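You operate a simulated robot arm through the tools that you are given. There is no shell and no other tool.

You run a simulated robot arm. Do the job below in one go: nothing can be reset, and whatever is moved stays where it is left.

Task
Find the leaking cup by the display and leave only its tap shut.
Fine: air on, pull vacuum under the plate till it shows 60 kPa or more, then vent the vacuum.
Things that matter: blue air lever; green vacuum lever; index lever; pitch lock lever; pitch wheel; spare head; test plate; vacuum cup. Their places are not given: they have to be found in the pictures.

It is judged by the outcome, as a careful person would: the job done as asked, and still so three seconds after it is handed in. It fails if anything else is knocked over, pushed out of place, dropped, spilled or broken.

Robot
A 7-joint arm with a two-finger gripper, fixed in place. Base frame: the origin is on the floor under the middle of its stand, x ahead of it, y to its left, z up. Units: m, degrees, N and s.
With the tool pointing down near the work surface it reaches from about 0.34 to 0.72 m from the base axis. Its first joint turns from -66.0 to 66.0 degrees. Payload 2.45 kg.
The tool frame sits at the grasp point between the pads (the TCP): z along the fingers, y along the line on which they close. The tips reach 0.026 m beyond it. The gripper opens to 0.096 m; its body begins 0.069 m behind the TCP.
Orientation is told as [roll, pitch, yaw] about the base's x, y, z axes, in that order, counted from this pose: with the fingers straight down and closing along the base's y, the tool's x points along the base's -x, its y along +y and its z along -z.

Tools
- The arm moves only by the tool move_arm. Its argument "motion" is a list of rows, each a list of 3 entries, a list of its own where there are three numbers: the shift along the tool's x, y, z in m, then the turn, a rotation vector about the tool's x, y, z in degrees, then the closure, from 0 (fully open) to 1 (shut). In form: [[[dx, dy, dz], [rx, ry, rz], fingers], ...]. A call has 1 to 20 rows; each row shifts and turns the commanded pose from where the row before left it, along the tool's axes as they then stand. A row lasts 0.2 s, in which the tool goes at most 0.05 m and 8.6 degrees; a call with a longer step from one row to the next is refused whole, and so is a gripper value outside its range. A pose out of reach is approached as far as the arm can. The call stops where the force on the tool passes 90 N (or 10 N more than at its start, if that is more) or the arm is blocked; 0.2 s more then pass. The fingers move at their own pace (about 0.05 m/s each) and stop on an object; they squeeze with about 29 N. The grip force told is the motor's: it shows also when the fingers shut on nothing. Time passes only in rows, and 0.2 s behind the last, so rows that do not move let the fingers close. The reply holds the time, the measured pose of the TCP, the force on the tool along the base axes, the opening and the grip force, in the units named above and with some noise, with the torque about the TCP (base axes, N m) and any sound that the robot's microphone picked up, and new pictures: "show" is both (left out), scene, wrist or none.
- Cameras (640 x 400 px; columns grow to the right, rows downward): "scene" is fixed at [0.1587, -0.4031, 1.4061]; the picture's right is [0.75, -0.67, 0.00], its down [-0.47, -0.52, -0.71] and it looks along [0.48, 0.53, -0.70] (base axes); focal length 280 px, centre (320, 200). "wrist" rides on the gripper at [0.082, 0.003, -0.098] in the tool frame; the picture's right is [-0.04, 1.00, 0.00], its down [-0.73, -0.03, -0.68] and it looks along [-0.68, -0.03, 0.73] (tool axes); focal length 256 px, centre (320, 200).
- measure_at(camera, pixels): for up to 12 pixels [column, row] of the newest picture of that camera ("zoom" is the newest enlarged one), the place [x, y, z] in the base frame of the surface seen there, good to about 0.003 m, but the place of the scene camera against the robot may be out by one fixed shift of up to 0.012 m in any direction. It takes no simulated time.
- inspect(camera, box): a new picture of the part [left, top, right, bottom] of that camera's present view, enlarged. It takes no simulated time.
- finish_job(): hands the job in; it is judged then, once.

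Unless the task says otherwise, let go and move clear before handing in.

The tools are called after "Request:" by a JSON object that holds its "api" and its "payload". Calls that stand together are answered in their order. move_arm: Moves the arm, as the interface text tells. Its arguments: {"type":"object","properties":{"motion":{"type":"array"},"show":{"type":"string","enum":["both","scene","wrist","none"]}},"required":["motion"]} The other tools are called the same way: measure_at (camera, pixels) gives the place of the surface under pixels of a picture; inspect (camera, box) takes an enlarged picture of a part of a camera's view; finish_job () hands the job in.

At the start:

```text
clock: 0.0
eef_pos: [0.3907, 0.0738, 1.1655]
tcp_rot: [0.1, 0.0, 0.1]
contact_force: [1.4, -0.6, -0.2]
ft_torque: [-0.02, -0.02, 0.01]
grip_width: 0.0963
finger_force: 0.1
```

scene: 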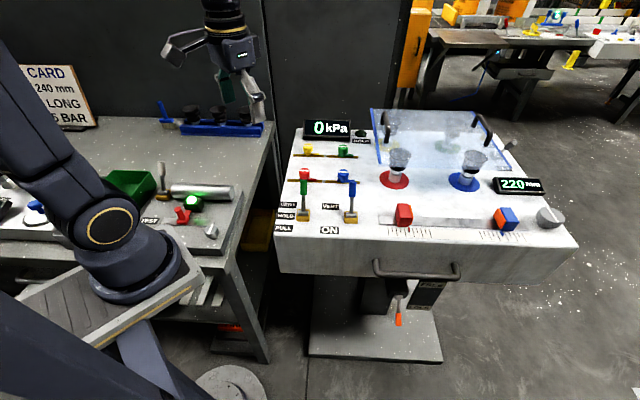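
wrist: 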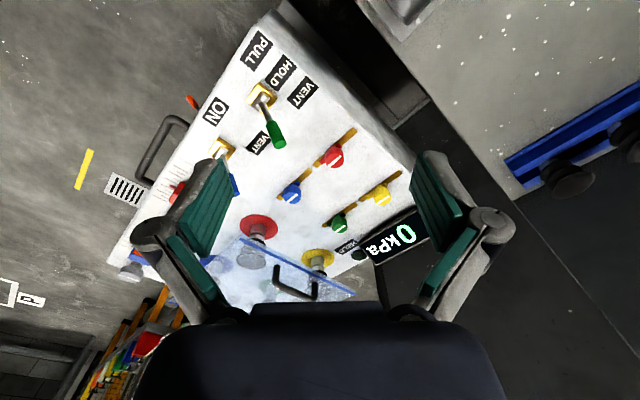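

The scene picture shows a bench with a 0 kPa display near (327,128), four taps (red, blue, yellow, green) near (305,150)-(345,175), and two levers near (303,205) and (350,205). I'll look closer before moving.

Request:
{"api": "inspect", "payload": {"camera": "scene", "box": [265, 105, 425, 245]}}

Request:
{"api": "inspect", "payload": {"camera": "scene", "box": [360, 95, 580, 250]}}

Request:
{"api": "inspect", "payload": {"camera": "wrist", "box": [190, 20, 450, 310]}}

Request:
{"api": "inspect", "payload": {"camera": "scene", "box": [0, 50, 280, 250]}}

```text
2.86 times, centred on (345, 175) of scene
```

zoom: 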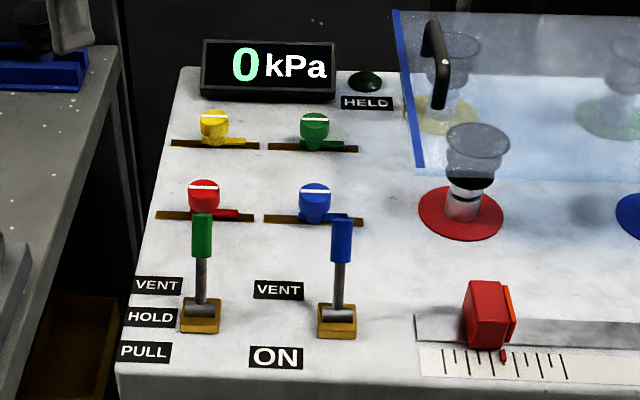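

```text
2.58 times, centred on (470, 172) of scene
```

zoom: 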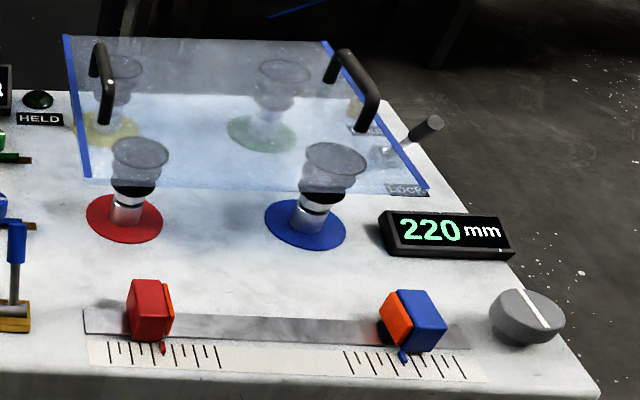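

```text
1.38 times, centred on (320, 165) of wrist
```

zoom: 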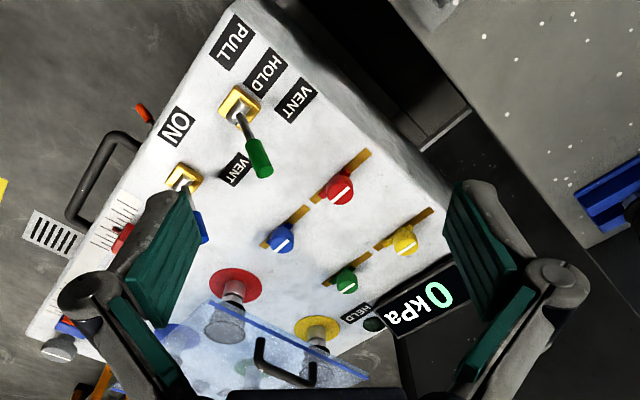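

```text
2.00 times, centred on (140, 150) of scene
```

zoom: 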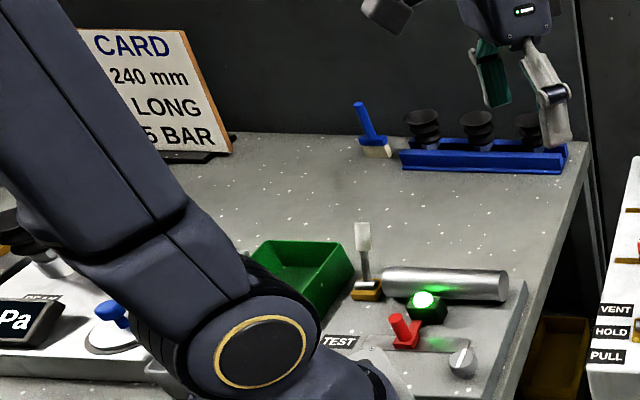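

The display reads 0 kPa; four taps have white marks lying along brown pipe bars (all open, it seems), with green lever labelled VENT/HOLD/PULL and blue lever VENT/ON. I'll measure key points on levers, labels and taps.

Request:
{"api": "measure_at", "payload": {"camera": "scene", "pixels": [[303, 187], [303, 215], [350, 190], [350, 215], [285, 228], [286, 205], [329, 230], [308, 148], [343, 149], [304, 172], [343, 174], [370, 210]]}}

Request:
{"api": "measure_at", "payload": {"camera": "wrist", "pixels": [[277, 138], [262, 92], [257, 48], [302, 91], [215, 110], [258, 144], [222, 150], [330, 155], [292, 193], [380, 195], [339, 223], [395, 240]]}}

Request:
{"api": "inspect", "payload": {"camera": "wrist", "box": [270, 110, 430, 260]}}

Request:
{"api": "inspect", "payload": {"camera": "scene", "box": [275, 130, 375, 195]}}

Request:
{"api": "inspect", "payload": {"camera": "scene", "box": [265, 160, 365, 250]}}

```text
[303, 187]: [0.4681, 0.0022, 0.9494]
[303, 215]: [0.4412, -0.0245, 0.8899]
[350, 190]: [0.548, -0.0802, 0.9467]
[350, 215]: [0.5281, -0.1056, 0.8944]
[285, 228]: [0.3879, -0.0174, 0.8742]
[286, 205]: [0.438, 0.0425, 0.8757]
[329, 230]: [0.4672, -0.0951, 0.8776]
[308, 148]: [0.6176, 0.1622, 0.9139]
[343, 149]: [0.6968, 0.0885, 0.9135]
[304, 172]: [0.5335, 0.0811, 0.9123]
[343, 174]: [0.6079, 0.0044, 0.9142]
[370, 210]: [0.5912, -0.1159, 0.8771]
```

```text
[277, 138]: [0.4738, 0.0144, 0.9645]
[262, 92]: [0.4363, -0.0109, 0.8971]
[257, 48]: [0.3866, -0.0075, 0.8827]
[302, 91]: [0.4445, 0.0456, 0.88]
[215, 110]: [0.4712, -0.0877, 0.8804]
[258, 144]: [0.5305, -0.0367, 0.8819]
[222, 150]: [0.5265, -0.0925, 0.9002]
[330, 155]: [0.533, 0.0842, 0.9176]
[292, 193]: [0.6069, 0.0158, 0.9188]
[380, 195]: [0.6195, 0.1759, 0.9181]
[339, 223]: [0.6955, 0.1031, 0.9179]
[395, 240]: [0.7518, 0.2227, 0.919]
```

```text
2.67 times, centred on (350, 185) of wrist
```

zoom: 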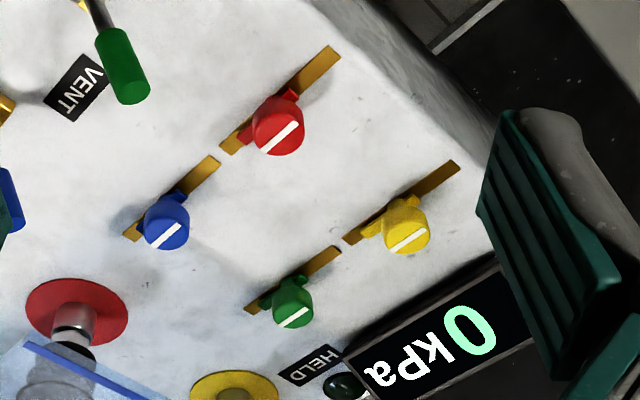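

```text
6.15 times, centred on (325, 162) of scene
```

zoom: 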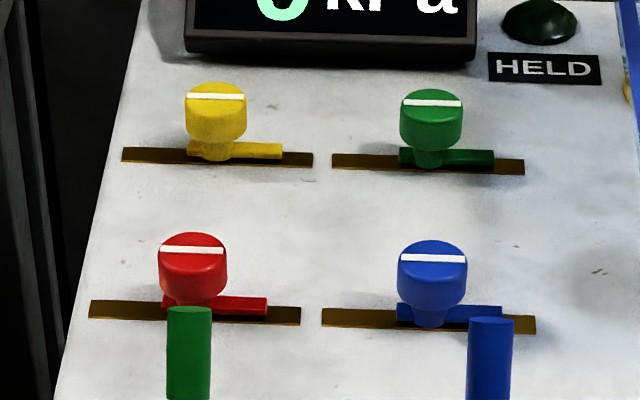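

```text
4.44 times, centred on (315, 205) of scene
```

zoom: 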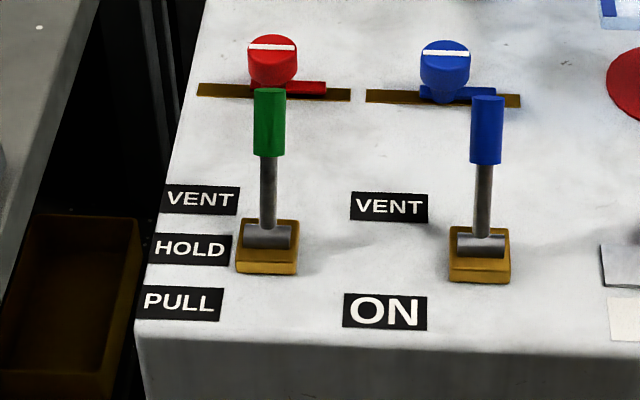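

The wrist view shows both levers tilted away (VENT side) and taps aligned to pipes; the bench axes are turned about -43° from the base. I'll turn the tool to line its closing axis with the lever travel, staying high.

Request:
{"api": "move_arm", "payload": {"motion": [[[0, 0, 0], [0, 0, 8.5], 0], [[0, 0, 0], [0, 0, 8.5], 0], [[0, 0, 0], [0, 0, 8.5], 0], [[0, 0, 0], [0, 0, 8.5], 0], [[0, 0, 0], [0, 0, 8.5], 0], [[0, 0, 0], [0, 0, 0], 0]]}}

Request:
{"api": "measure_at", "payload": {"camera": "scene", "pixels": [[372, 112], [377, 140], [382, 166], [401, 158], [399, 170], [480, 165], [362, 133], [330, 125], [374, 120], [300, 128]]}}

```text
clock: 1.4
eef_pos: [0.3896, 0.0743, 1.1659]
tcp_rot: [0.1, 0.0, -42.5]
contact_force: [-0.3, 0.7, -0.7]
ft_torque: [-0.01, 0.01, -0.02]
grip_width: 0.0959
finger_force: 0.0
```

scene: 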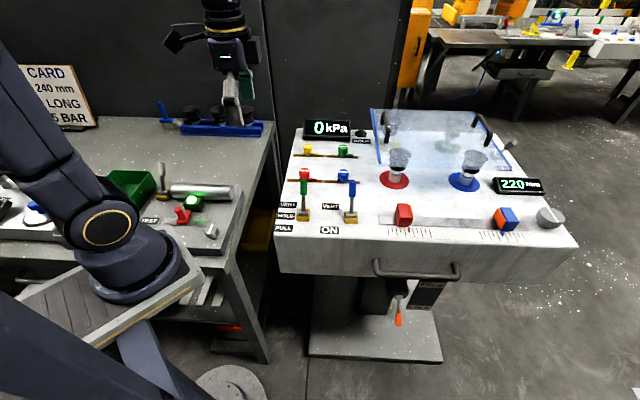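
wrist: 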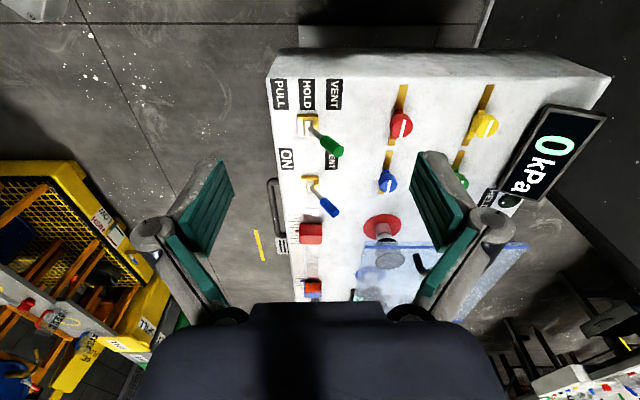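

```text
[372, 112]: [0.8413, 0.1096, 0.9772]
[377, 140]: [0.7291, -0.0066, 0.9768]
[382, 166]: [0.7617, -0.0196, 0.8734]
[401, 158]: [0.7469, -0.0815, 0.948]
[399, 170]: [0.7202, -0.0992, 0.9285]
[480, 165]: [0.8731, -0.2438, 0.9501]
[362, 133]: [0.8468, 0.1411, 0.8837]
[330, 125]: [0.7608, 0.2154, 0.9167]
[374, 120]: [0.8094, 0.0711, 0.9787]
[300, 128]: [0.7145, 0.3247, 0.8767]
```

The tool is now at yaw -42.5°, and the wrist view shows the green lever (310,125)-(338,147) and blue lever (310,182)-(332,208). I'll zoom and measure them for accuracy.

Request:
{"api": "inspect", "payload": {"camera": "wrist", "box": [260, 60, 420, 230]}}

Request:
{"api": "measure_at", "payload": {"camera": "wrist", "pixels": [[340, 152], [332, 143], [325, 136], [316, 130], [306, 125], [335, 213], [325, 201], [316, 191], [309, 183], [334, 93], [306, 95], [279, 93]]}}

Request:
{"api": "measure_at", "payload": {"camera": "wrist", "pixels": [[400, 128], [388, 186], [484, 126], [460, 183], [402, 95], [391, 166], [330, 160], [286, 158], [414, 265], [385, 247], [425, 250], [402, 108]]}}

```text
2.35 times, centred on (340, 145) of wrist
```

zoom: 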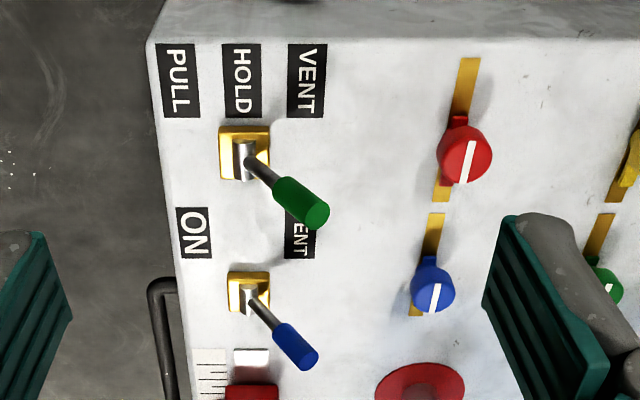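

```text
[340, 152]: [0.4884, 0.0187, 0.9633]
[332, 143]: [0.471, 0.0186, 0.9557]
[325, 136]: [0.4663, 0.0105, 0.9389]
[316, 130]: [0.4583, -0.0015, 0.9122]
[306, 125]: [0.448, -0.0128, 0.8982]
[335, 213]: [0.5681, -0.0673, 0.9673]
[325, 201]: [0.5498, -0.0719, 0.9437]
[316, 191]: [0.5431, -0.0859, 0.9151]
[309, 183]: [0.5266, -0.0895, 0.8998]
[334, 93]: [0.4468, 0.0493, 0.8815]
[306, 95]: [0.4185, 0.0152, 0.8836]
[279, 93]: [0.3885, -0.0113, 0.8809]
```

```text
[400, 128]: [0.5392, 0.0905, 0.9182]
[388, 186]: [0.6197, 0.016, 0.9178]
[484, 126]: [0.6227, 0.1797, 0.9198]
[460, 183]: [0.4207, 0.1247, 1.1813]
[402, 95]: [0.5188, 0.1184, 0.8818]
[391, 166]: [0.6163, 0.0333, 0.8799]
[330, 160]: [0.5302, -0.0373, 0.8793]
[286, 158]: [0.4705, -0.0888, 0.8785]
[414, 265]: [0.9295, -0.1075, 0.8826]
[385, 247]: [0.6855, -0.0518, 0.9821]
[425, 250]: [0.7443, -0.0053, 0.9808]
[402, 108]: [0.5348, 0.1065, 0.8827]
```

The lever lines are clear: green pivot ≈(0.447,-0.015,0.893) tip ≈(0.484,0.022,0.966), blue pivot ≈(0.527,-0.092,0.893) tip ≈(0.567,-0.065,0.967), both tilted to VENT. I'll move above the blue lever first with part-open fingers.

Request:
{"api": "move_arm", "payload": {"motion": [[[-0.0356, 0.002, 0.0167], [0, 0, 0], 0.32], [[-0.0356, 0.002, 0.0167], [0, 0, 0], 0.32], [[-0.0356, 0.002, 0.0167], [0, 0, 0], 0.32], [[-0.0356, 0.002, 0.0167], [0, 0, 0], 0.32], [[-0.0356, 0.002, 0.0167], [0, 0, 0], 0.32], [[-0.0354, 0.002, 0.0167], [0, 0, 0], 0.32], [[0, 0, 0], [0, 0, 0], 0.32]]}}

```text
clock: 3.0
eef_pos: [0.5573, -0.0626, 1.0655]
tcp_rot: [0.0, 0.0, -42.5]
contact_force: [-0.1, 0.2, -0.7]
ft_torque: [0.03, 0.01, 0.04]
grip_width: 0.0655
finger_force: 0.1
```

scene: 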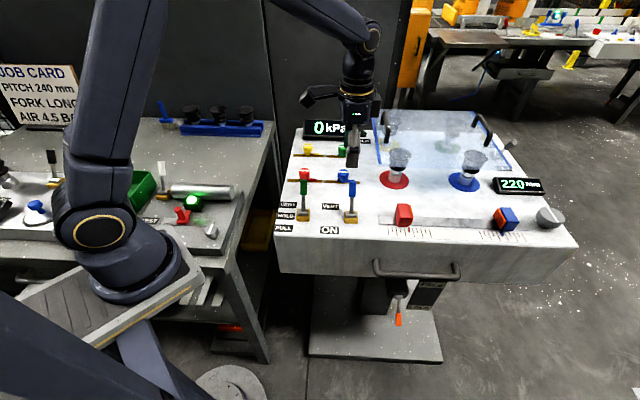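
wrist: 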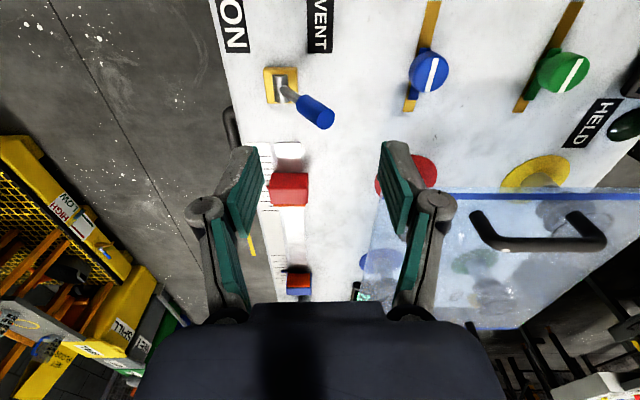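

The wrist view now shows the blue lever handle at (315,110), between the fingers in column. I'll re-measure it and the display tap points from this closer view.

Request:
{"api": "measure_at", "payload": {"camera": "wrist", "pixels": [[328, 120], [322, 108], [312, 104], [300, 97], [290, 92], [281, 85], [428, 72], [560, 72], [424, 34], [411, 98], [480, 196], [570, 235]]}}

Request:
{"api": "inspect", "payload": {"camera": "wrist", "box": [240, 40, 400, 160]}}

Request:
{"api": "inspect", "payload": {"camera": "wrist", "box": [380, 0, 640, 200]}}

```text
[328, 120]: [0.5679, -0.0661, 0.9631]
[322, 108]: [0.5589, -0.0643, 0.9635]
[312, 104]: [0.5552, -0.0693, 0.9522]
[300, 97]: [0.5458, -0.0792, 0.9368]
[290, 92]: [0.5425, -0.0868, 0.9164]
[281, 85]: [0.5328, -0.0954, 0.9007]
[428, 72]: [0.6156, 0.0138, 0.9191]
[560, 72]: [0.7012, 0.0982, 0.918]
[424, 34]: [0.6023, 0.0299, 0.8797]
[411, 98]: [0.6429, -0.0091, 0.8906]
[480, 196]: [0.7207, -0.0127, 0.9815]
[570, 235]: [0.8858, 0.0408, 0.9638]
```

```text
3.33 times, centred on (320, 100) of wrist
```

zoom: 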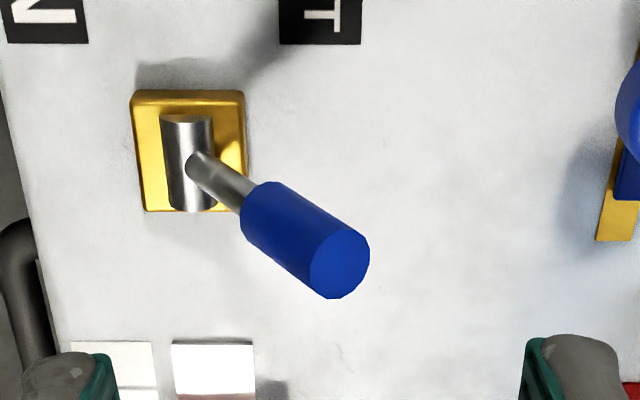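

```text
2.00 times, centred on (510, 100) of wrist
```

zoom: 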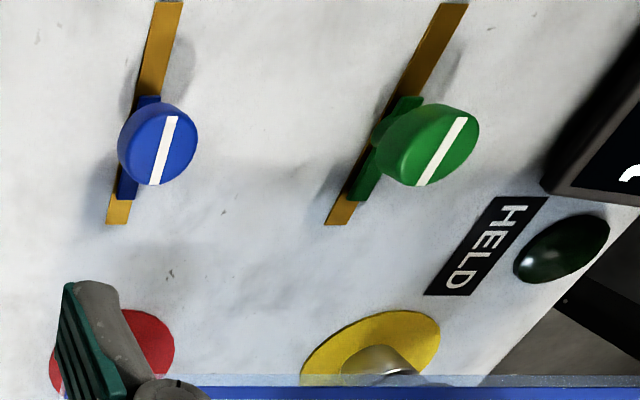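

The blue handle end centre is about (0.566,-0.066,0.964), some 9 mm further along u than the TCP. I'll centre on it and descend so the fingers straddle it.

Request:
{"api": "move_arm", "payload": {"motion": [[[-0.0088, -0.006, 0.0], [0, 0, 0], 0.32], [[0, 0, 0.0207], [0, 0, 0], 0.32], [[0, 0, 0.0207], [0, 0, 0], 0.32], [[0, 0, 0.0207], [0, 0, 0], 0.32], [[0, 0, 0.0207], [0, 0, 0], 0.32], [[0, 0, 0.0207], [0, 0, 0], 0.32], [[0, 0, 0], [0, 0, 0], 0.32]]}}

```text
clock: 4.6
eef_pos: [0.5587, -0.072, 0.9606]
tcp_rot: [0.0, 0.0, -42.5]
contact_force: [0.0, -0.4, -0.5]
ft_torque: [-0.02, -0.01, 0.02]
grip_width: 0.0651
finger_force: 0.0
```

scene: 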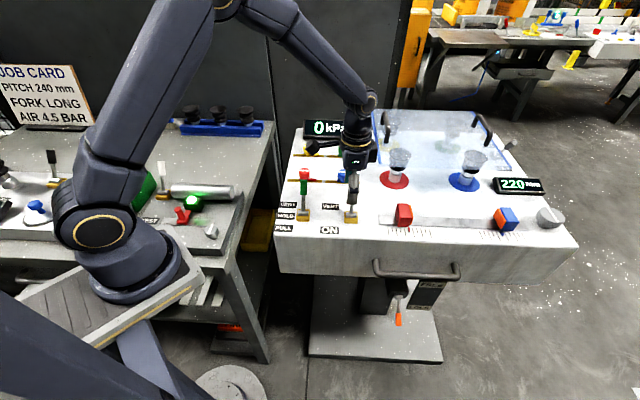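
wrist: 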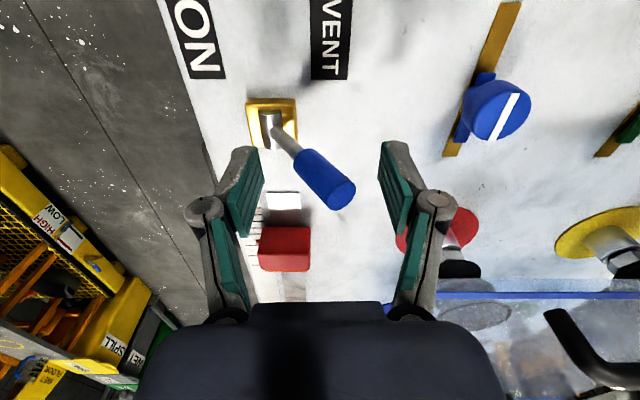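

The blue handle sits between the fingers with clearance on both sides. I'll push it along -v toward ON in small steps.

Request:
{"api": "move_arm", "payload": {"motion": [[[0, -0.012, 0], [0, 0, 0], 0.32], [[0, -0.012, 0], [0, 0, 0], 0.32], [[0, -0.012, 0], [0, 0, 0], 0.32], [[0, -0.012, 0], [0, 0, 0], 0.32], [[0, -0.012, 0], [0, 0, 0], 0.32], [[0, 0, 0], [0, 0, 0], 0.32]]}}

```text
clock: 6.0
eef_pos: [0.518, -0.1163, 0.9606]
tcp_rot: [0.0, 0.1, -42.5]
contact_force: [0.2, 0.8, 0.2]
ft_torque: [0.02, 0.0, 0.02]
grip_width: 0.0661
finger_force: 0.8
```

scene: 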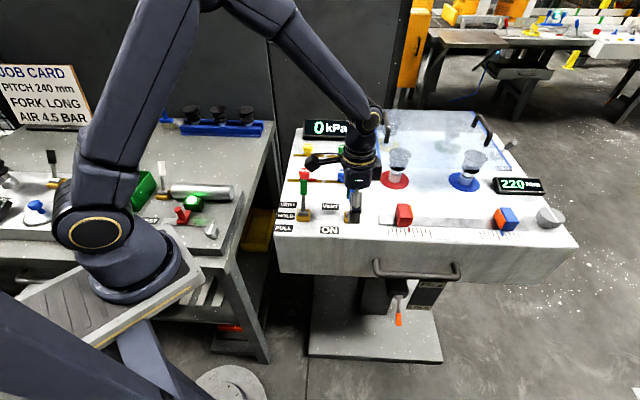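
wrist: 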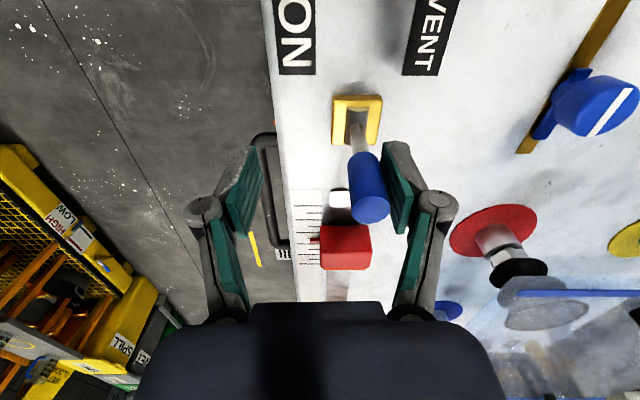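

The blue lever at (366,190) is now about upright with almost no resistance. I'll continue pushing toward ON.

Request:
{"api": "move_arm", "payload": {"motion": [[[0, -0.01, 0], [0, 0, 0], 0.32], [[0, -0.01, 0], [0, 0, 0], 0.32], [[0, -0.01, 0], [0, 0, 0], 0.32], [[0, -0.005, 0], [0, 0, 0], 0.32], [[0, 0, 0], [0, 0, 0], 0.32]]}}

```text
clock: 7.2
eef_pos: [0.4956, -0.1394, 0.9599]
tcp_rot: [0.1, 0.0, -42.4]
contact_force: [8.3, 8.7, 1.1]
ft_torque: [0.19, -0.23, 0.01]
grip_width: 0.0737
finger_force: 5.6
```

scene: 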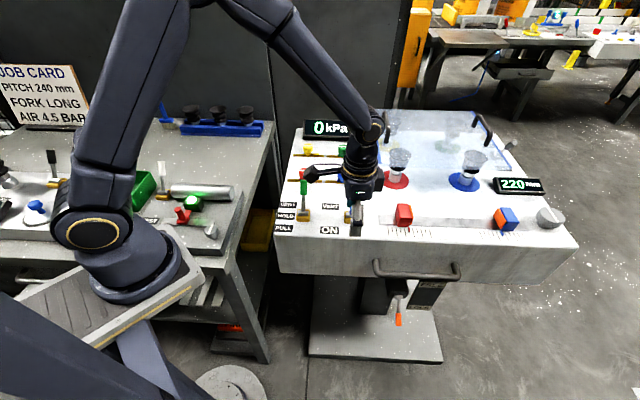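
wrist: 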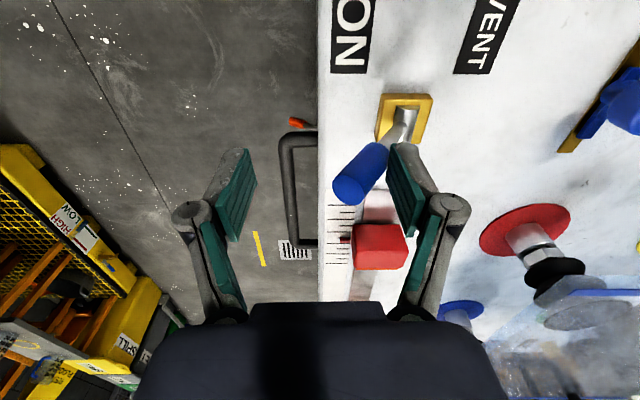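

The force rose to about 12 N and the blue handle at (350,188) leans toward the ON label, so it seems at its stop. I'll measure its tip and check the displays.

Request:
{"api": "measure_at", "payload": {"camera": "wrist", "pixels": [[350, 188], [360, 172], [375, 155], [403, 125], [410, 115]]}}

Request:
{"api": "inspect", "payload": {"camera": "scene", "box": [270, 110, 410, 250]}}

```text
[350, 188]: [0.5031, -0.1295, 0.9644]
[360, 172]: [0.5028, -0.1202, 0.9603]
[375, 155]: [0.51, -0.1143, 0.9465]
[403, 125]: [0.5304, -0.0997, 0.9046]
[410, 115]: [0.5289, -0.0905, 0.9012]
```

```text
2.86 times, centred on (340, 180) of scene
```

zoom: 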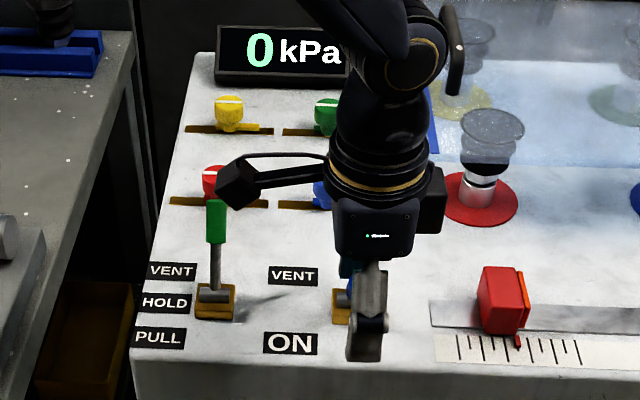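

The blue lever's tip now reads (0.502,-0.127,0.965), mirrored about its pivot: ON. I'll push a last few mm, back off and lift to confirm it stays.

Request:
{"api": "move_arm", "payload": {"motion": [[[0, -0.004, 0], [0, 0, 0], 0.32], [[0, 0.012, 0], [0, 0, 0], 0.32], [[0, 0.004, -0.02], [0, 0, 0], 0.32], [[0, 0, -0.04], [0, 0, 0], 0.32], [[0, 0, -0.04], [0, 0, 0], 0.32], [[0, 0, 0], [0, 0, 0], 0.32]]}}

```text
clock: 8.6
eef_pos: [0.5037, -0.1338, 1.0628]
tcp_rot: [0.0, 0.0, -42.6]
contact_force: [1.0, -0.2, 0.0]
ft_torque: [-0.01, 0.01, 0.01]
grip_width: 0.0653
finger_force: 0.0
```

scene: 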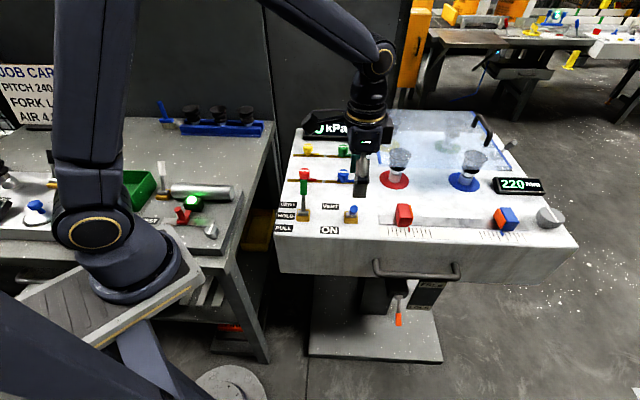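
wrist: 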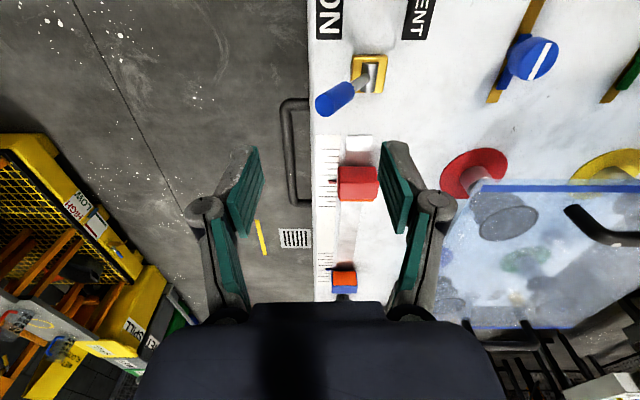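

The blue lever stays at ON (handle at (335,98)). I'll move to above the green lever and check alignment.

Request:
{"api": "move_arm", "payload": {"motion": [[[0.029, 0.0211, 0], [0, 0, 0], 0.32], [[0.029, 0.0211, 0], [0, 0, 0], 0.32], [[0.029, 0.0211, 0], [0, 0, 0], 0.32], [[0.0288, 0.0212, 0], [0, 0, 0], 0.32], [[0, 0, 0], [0, 0, 0], 0.32]]}}

Request:
{"api": "inspect", "payload": {"camera": "wrist", "box": [240, 40, 400, 160]}}

```text
clock: 9.8
eef_pos: [0.4739, 0.0085, 1.0622]
tcp_rot: [0.0, 0.0, -42.6]
contact_force: [-0.1, -0.6, 0.0]
ft_torque: [0.02, 0.0, 0.0]
grip_width: 0.0655
finger_force: 0.0
```

scene: 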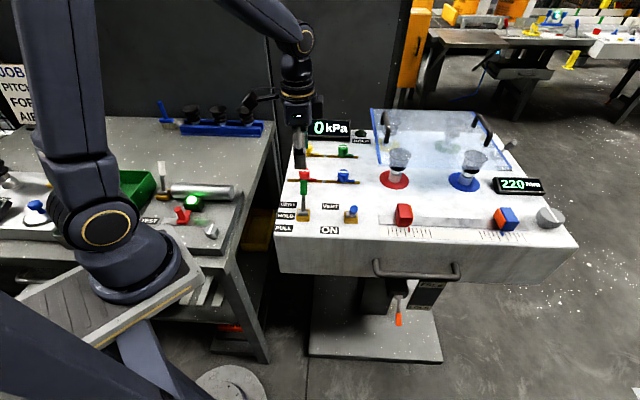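
wrist: 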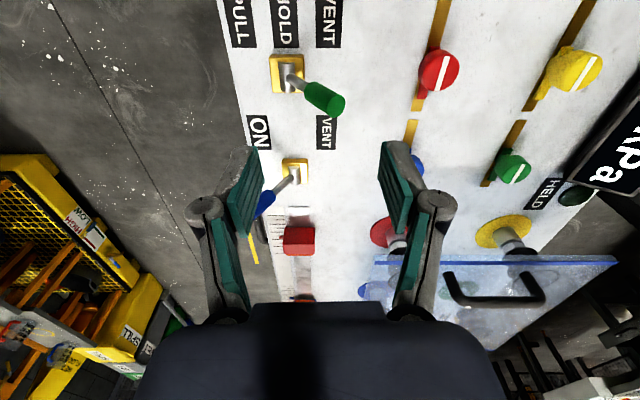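

```text
3.33 times, centred on (320, 100) of wrist
```

zoom: 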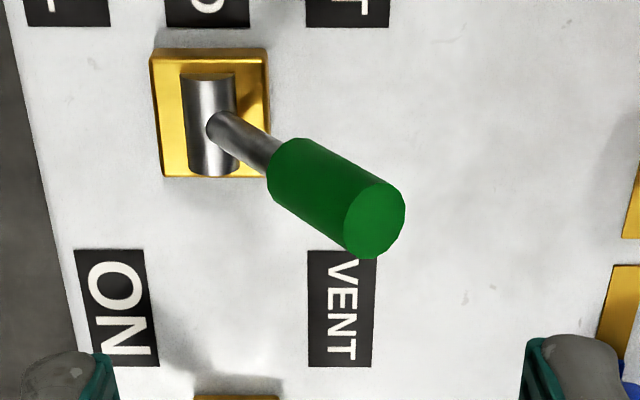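

The green handle end is at about (336,106). I'll measure it before descending.

Request:
{"api": "measure_at", "payload": {"camera": "wrist", "pixels": [[336, 106], [330, 97], [320, 95], [308, 88], [298, 82], [289, 78], [440, 70], [577, 70], [514, 168]]}}

```text
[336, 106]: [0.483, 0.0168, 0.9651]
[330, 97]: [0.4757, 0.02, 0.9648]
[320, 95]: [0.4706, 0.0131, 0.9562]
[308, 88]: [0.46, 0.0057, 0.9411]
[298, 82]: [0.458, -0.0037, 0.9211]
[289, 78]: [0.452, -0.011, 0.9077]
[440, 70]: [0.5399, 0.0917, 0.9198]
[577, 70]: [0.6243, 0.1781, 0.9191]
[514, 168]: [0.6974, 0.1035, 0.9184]
```

The green tip is (0.483,0.017,0.965), well aligned. I'll descend straddling it and push to PULL, watching the display.

Request:
{"api": "move_arm", "payload": {"motion": [[[0, 0.003, 0.02], [0, 0, 0], 0.32], [[0, 0, 0.0205], [0, 0, 0], 0.32], [[0, 0, 0.0205], [0, 0, 0], 0.32], [[0, 0, 0.0205], [0, 0, 0], 0.32], [[0, 0, 0.0205], [0, 0, 0], 0.32], [[0, 0, 0], [0, 0, 0], 0.32]]}}

```text
clock: 11.2
eef_pos: [0.4773, 0.0099, 0.9601]
tcp_rot: [0.0, -0.1, -42.6]
contact_force: [0.5, -0.1, -0.7]
ft_torque: [-0.01, -0.02, 0.0]
grip_width: 0.0651
finger_force: 0.1
```

scene: 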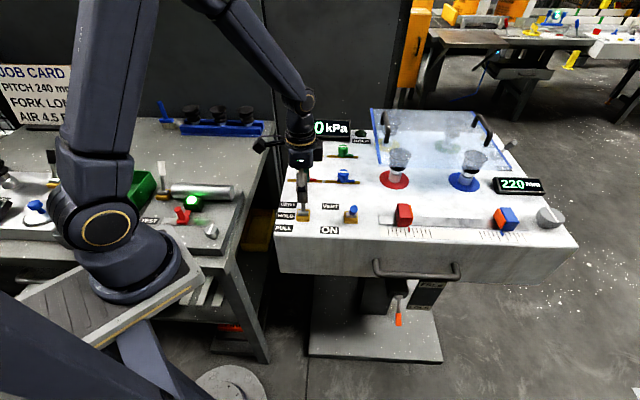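
wrist: 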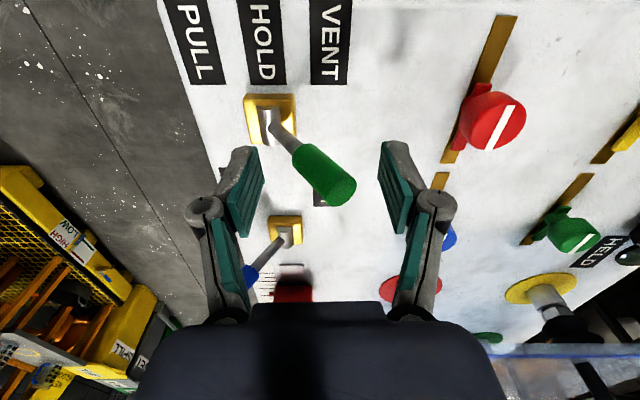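

The green lever is straddled cleanly. I'll push it through to PULL.

Request:
{"api": "move_arm", "payload": {"motion": [[[0, -0.012, 0], [0, 0, 0], 0.32], [[0, -0.012, 0], [0, 0, 0], 0.32], [[0, -0.012, 0], [0, 0, 0], 0.32], [[0, -0.012, 0], [0, 0, 0], 0.32], [[0, -0.012, 0], [0, 0, 0], 0.32], [[0, -0.01, 0], [0, 0, 0], 0.32], [[0, -0.01, 0], [0, 0, 0], 0.32], [[0, -0.01, 0], [0, 0, 0], 0.32], [[0, -0.005, 0], [0, 0, 0], 0.32], [[0, 0, 0], [0, 0, 0], 0.32]]}}

Request:
{"api": "inspect", "payload": {"camera": "scene", "box": [260, 100, 440, 240]}}

```text
clock: 13.4
eef_pos: [0.4132, -0.0588, 0.9594]
tcp_rot: [0.1, 0.0, -42.5]
contact_force: [11.6, 11.0, 3.0]
ft_torque: [0.25, -0.26, -0.12]
grip_width: 0.0765
finger_force: 8.2
```

scene: 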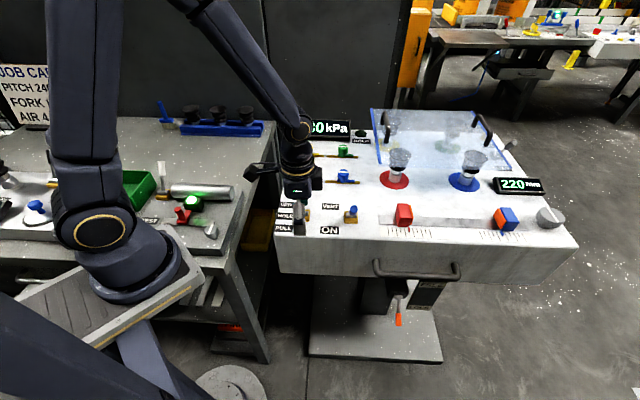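
wrist: 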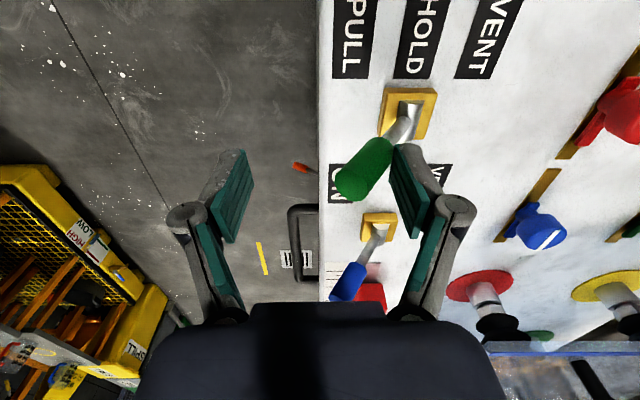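

```text
2.86 times, centred on (350, 170) of scene
```

zoom: 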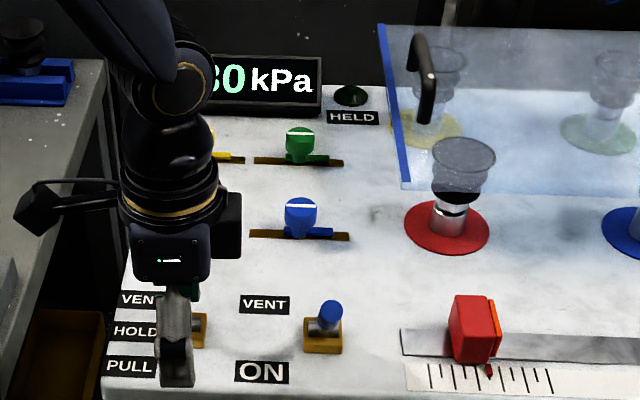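

The display shows "?0 kPa" partly hidden by the arm, and the green lever leans to PULL against its stop. I'll back off, lift and move aside to read it.

Request:
{"api": "move_arm", "payload": {"motion": [[[0, 0.01, 0], [0, 0, 0], 0.32], [[0, 0.004, -0.02], [0, 0, 0], 0.32], [[0, 0, -0.04], [0, 0, 0], 0.32], [[0, 0, -0.04], [0, 0, 0], 0.32], [[0, -0.03, 0], [0, 0, 0], 0.32], [[0, 0, 0], [0, 0, 0], 0.32]]}}

Request:
{"api": "inspect", "payload": {"camera": "scene", "box": [260, 100, 440, 240]}}

```text
clock: 14.8
eef_pos: [0.4009, -0.0719, 1.0593]
tcp_rot: [0.0, 0.1, -42.6]
contact_force: [0.4, -0.1, -0.2]
ft_torque: [0.02, -0.01, -0.02]
grip_width: 0.0651
finger_force: 0.1
```

scene: 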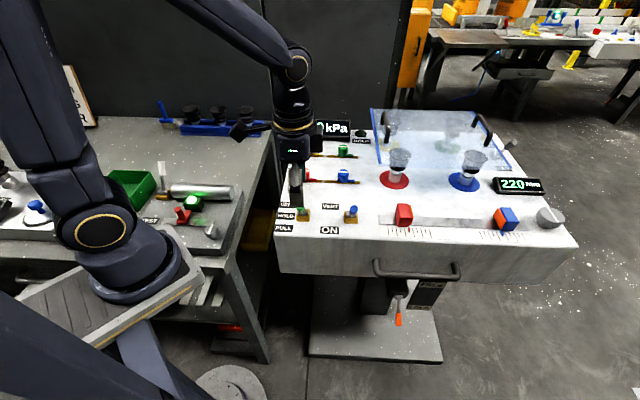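
wrist: 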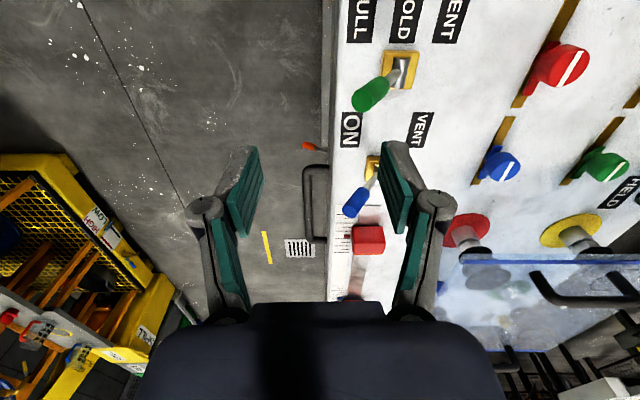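

```text
2.86 times, centred on (350, 170) of scene
```

zoom: 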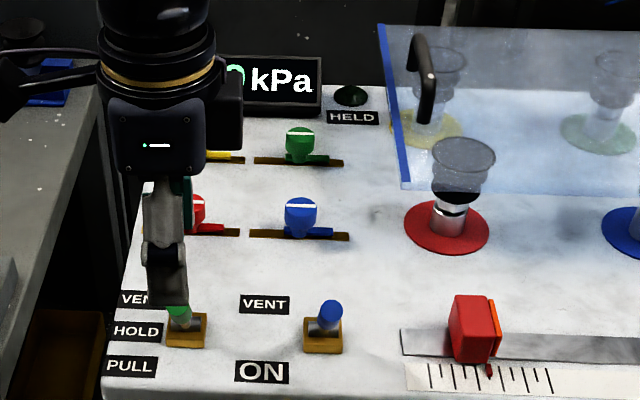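

The arm still hides the display; at (0.474,0.009,1.06) earlier it was fully visible, so I'll move back there and read it.

Request:
{"api": "move_arm", "payload": {"motion": [[[0, 0.036, 0], [0, 0, 0], 0.4], [[0, 0.036, 0], [0, 0, 0], 0.4], [[0, 0.036, 0], [0, 0, 0], 0.4], [[0, 0, 0], [0, 0, 0], 0.4]]}}

Request:
{"api": "inspect", "payload": {"camera": "scene", "box": [260, 100, 440, 240]}}

```text
clock: 15.8
eef_pos: [0.4749, 0.0091, 1.0596]
tcp_rot: [-0.1, 0.0, -42.5]
contact_force: [-0.9, 1.0, 0.0]
ft_torque: [0.02, 0.0, -0.01]
grip_width: 0.0577
finger_force: 0.1
```

scene: 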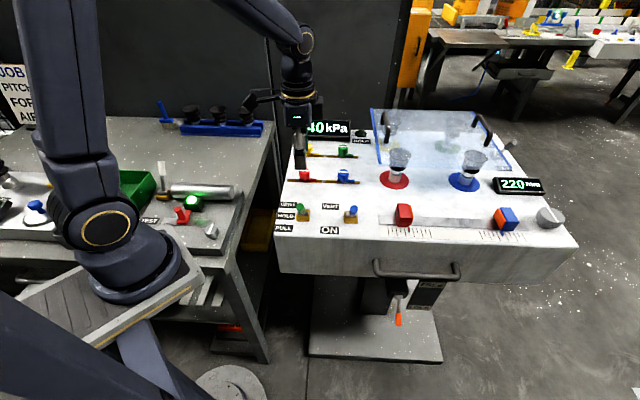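
wrist: 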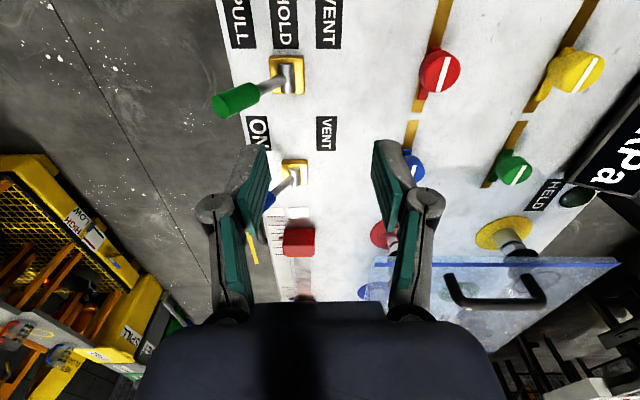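

```text
2.86 times, centred on (350, 170) of scene
```

zoom: 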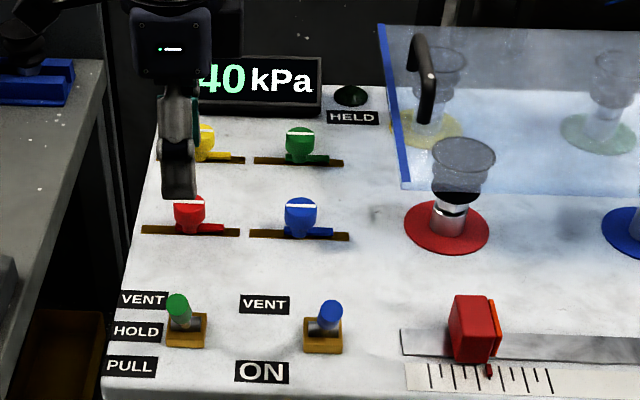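

The display reads 40 kPa with the green lever at PULL, so a leak holds it under 60. I'll leave PULL on and go above the red tap (0.540,0.091), squaring the tool to the bench at -45°.

Request:
{"api": "move_arm", "payload": {"motion": [[[0.0025, 0.035, 0], [0, 0, 1.2], 0.4], [[0.0025, 0.035, 0], [0, 0, 1.2], 0.4], [[0.0023, 0.0345, 0], [0, 0, 0], 0.4], [[0, 0, 0.02], [0, 0, 0], 0.4], [[0, 0, 0], [0, 0, 0], 0.4]]}}

Request:
{"api": "inspect", "payload": {"camera": "scene", "box": [260, 100, 440, 240]}}

Request:
{"api": "inspect", "payload": {"camera": "wrist", "box": [220, 40, 420, 190]}}

```text
clock: 17.0
eef_pos: [0.5418, 0.0886, 1.0394]
tcp_rot: [0.0, 0.0, -44.9]
contact_force: [0.4, -0.5, -0.1]
ft_torque: [0.03, 0.01, -0.01]
grip_width: 0.0574
finger_force: 0.0
```

scene: 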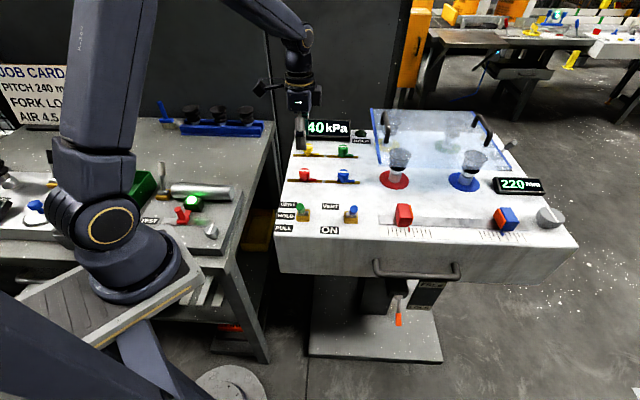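
wrist: 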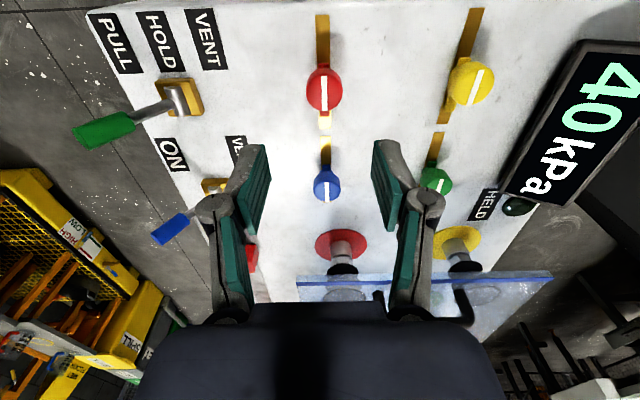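

```text
2.86 times, centred on (350, 170) of scene
```

zoom: 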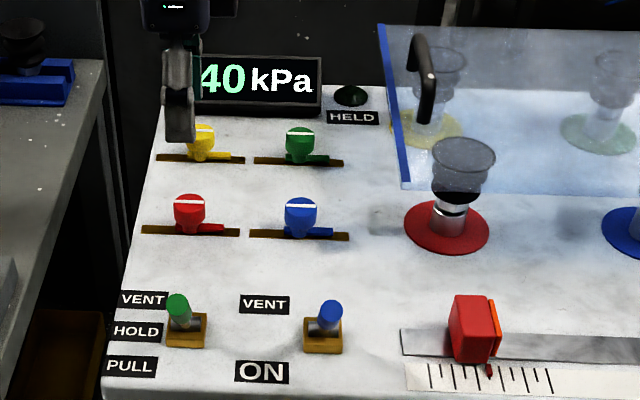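

```text
2.67 times, centred on (320, 115) of wrist
```

zoom: 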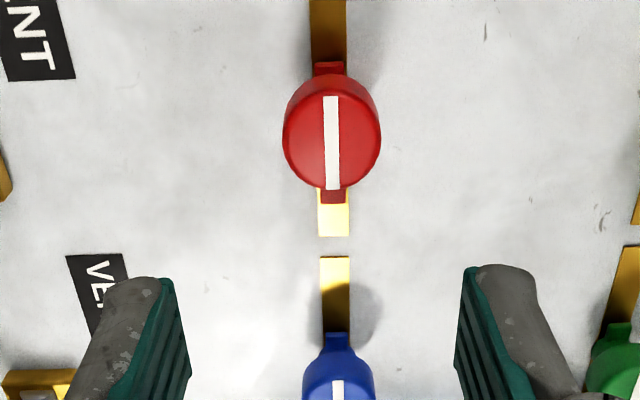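

The display holds at 40 kPa and is readable in the wrist view too. I'll measure the knob tops in this zoom to centre on the red one.

Request:
{"api": "measure_at", "payload": {"camera": "zoom", "pixels": [[332, 142], [290, 145], [375, 145], [332, 98], [332, 185], [330, 67], [334, 197], [334, 220], [330, 30], [338, 385]]}}

Request:
{"api": "measure_at", "payload": {"camera": "wrist", "pixels": [[472, 84], [437, 180], [328, 185], [325, 95]]}}

```text
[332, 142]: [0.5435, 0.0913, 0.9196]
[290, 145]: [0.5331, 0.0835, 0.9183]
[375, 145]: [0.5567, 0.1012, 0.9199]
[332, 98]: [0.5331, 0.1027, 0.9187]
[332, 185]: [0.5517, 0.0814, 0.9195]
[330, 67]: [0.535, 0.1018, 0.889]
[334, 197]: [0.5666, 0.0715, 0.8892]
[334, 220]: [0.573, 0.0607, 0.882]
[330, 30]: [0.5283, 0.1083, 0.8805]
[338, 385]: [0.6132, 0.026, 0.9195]
```

```text
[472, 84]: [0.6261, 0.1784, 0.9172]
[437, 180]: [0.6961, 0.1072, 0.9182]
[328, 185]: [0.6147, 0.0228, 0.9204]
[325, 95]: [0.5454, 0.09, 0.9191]
```

The red knob centre is about (0.5435,0.092) with top at 0.919, and its bar lies at z≈0.889. I'll centre, descend so the tips stay above the bar, and grip.

Request:
{"api": "move_arm", "payload": {"motion": [[[0.0012, 0.0036, 0.0], [0, 0, 0], 0.4], [[0, 0, 0.0196], [0, 0, 0], 0.4], [[0, 0, 0.0196], [0, 0, 0], 0.4], [[0, 0, 0.0196], [0, 0, 0], 0.4], [[0, 0, 0.0196], [0, 0, 0], 0.4], [[0, 0, 0.0196], [0, 0, 0], 0.4], [[0, 0, 0.0192], [0, 0, 0], 0.4], [[0, 0, 0], [0, 0, 0], 0.4]]}}

Request:
{"api": "inspect", "payload": {"camera": "wrist", "box": [200, 90, 440, 260]}}

```text
clock: 18.8
eef_pos: [0.544, 0.0915, 0.9211]
tcp_rot: [-0.1, 0.1, -44.8]
contact_force: [-0.5, 0.0, -0.8]
ft_torque: [0.01, 0.01, -0.03]
grip_width: 0.0577
finger_force: 0.0
```

scene: 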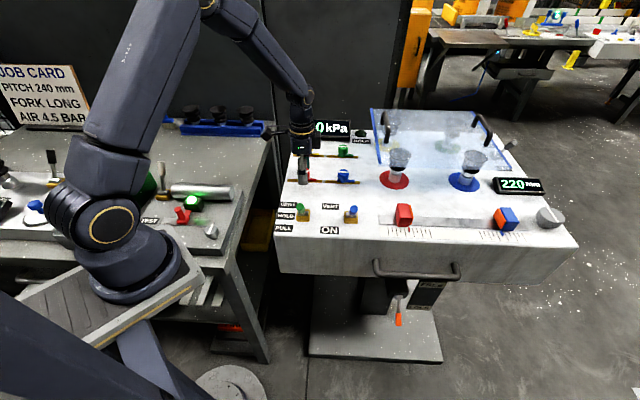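
wrist: 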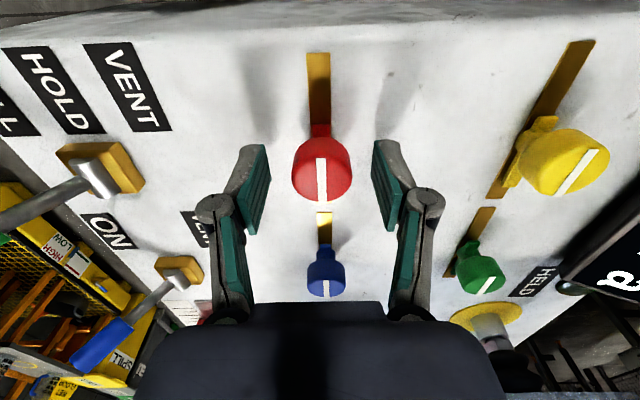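

```text
2.35 times, centred on (320, 175) of wrist
```

zoom: 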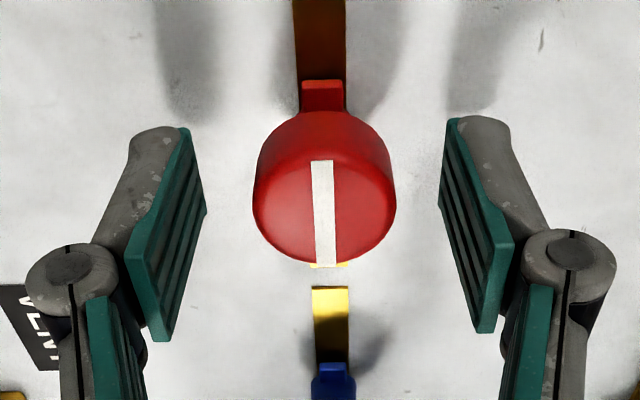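

The red knob is centred between the pads. I'll close on it, then try a small counter-clockwise turn and watch torque.

Request:
{"api": "move_arm", "payload": {"motion": [[[0, 0, 0], [0, 0, 0], 1], [[0, 0, 0], [0, 0, 0], 1], [[0, 0, 0], [0, 0, 0], 1], [[0, 0, 0], [0, 0, 0], 1]], "show": "none"}}

Request:
{"api": "move_arm", "payload": {"motion": [[[0, 0, 0], [0, 0, -5], 1], [[0, 0, 0], [0, 0, -5], 1], [[0, 0, 0], [0, 0, -5], 1], [[0, 0, 0], [0, 0, 0], 1]], "show": "wrist"}}

```text
clock: 19.8
eef_pos: [0.5444, 0.0931, 0.9237]
tcp_rot: [0.1, 0.0, -44.8]
contact_force: [5.7, 5.0, -4.7]
ft_torque: [0.1, -0.23, -0.02]
grip_width: 0.0309
finger_force: 44.8
```

```text
clock: 20.8
eef_pos: [0.5434, 0.0927, 0.9227]
tcp_rot: [0.1, 0.0, -29.9]
contact_force: [8.9, 5.6, 5.3]
ft_torque: [0.21, -0.17, -0.62]
grip_width: 0.0311
finger_force: 45.0
```

wrist: 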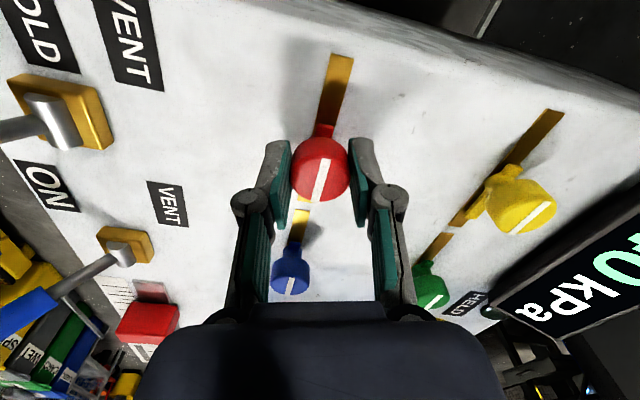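

Torque about z rose to -0.62 N m for 15° of turn; the red mark at (320,180) looks still nearly along the pipe. I'll zoom to see whether the knob turned.

Request:
{"api": "inspect", "payload": {"camera": "wrist", "box": [240, 40, 400, 300]}}

Request:
{"api": "inspect", "payload": {"camera": "scene", "box": [270, 110, 370, 200]}}

```text
1.54 times, centred on (320, 170) of wrist
```

zoom: 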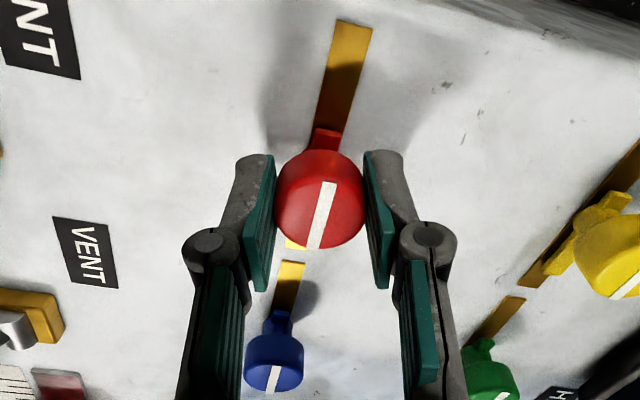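

```text
4.44 times, centred on (320, 155) of scene
```

zoom: 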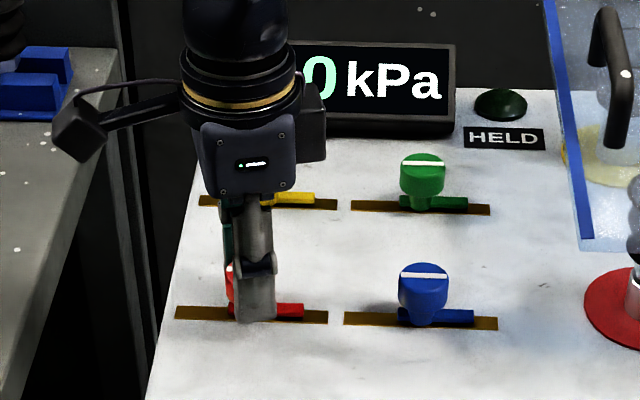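

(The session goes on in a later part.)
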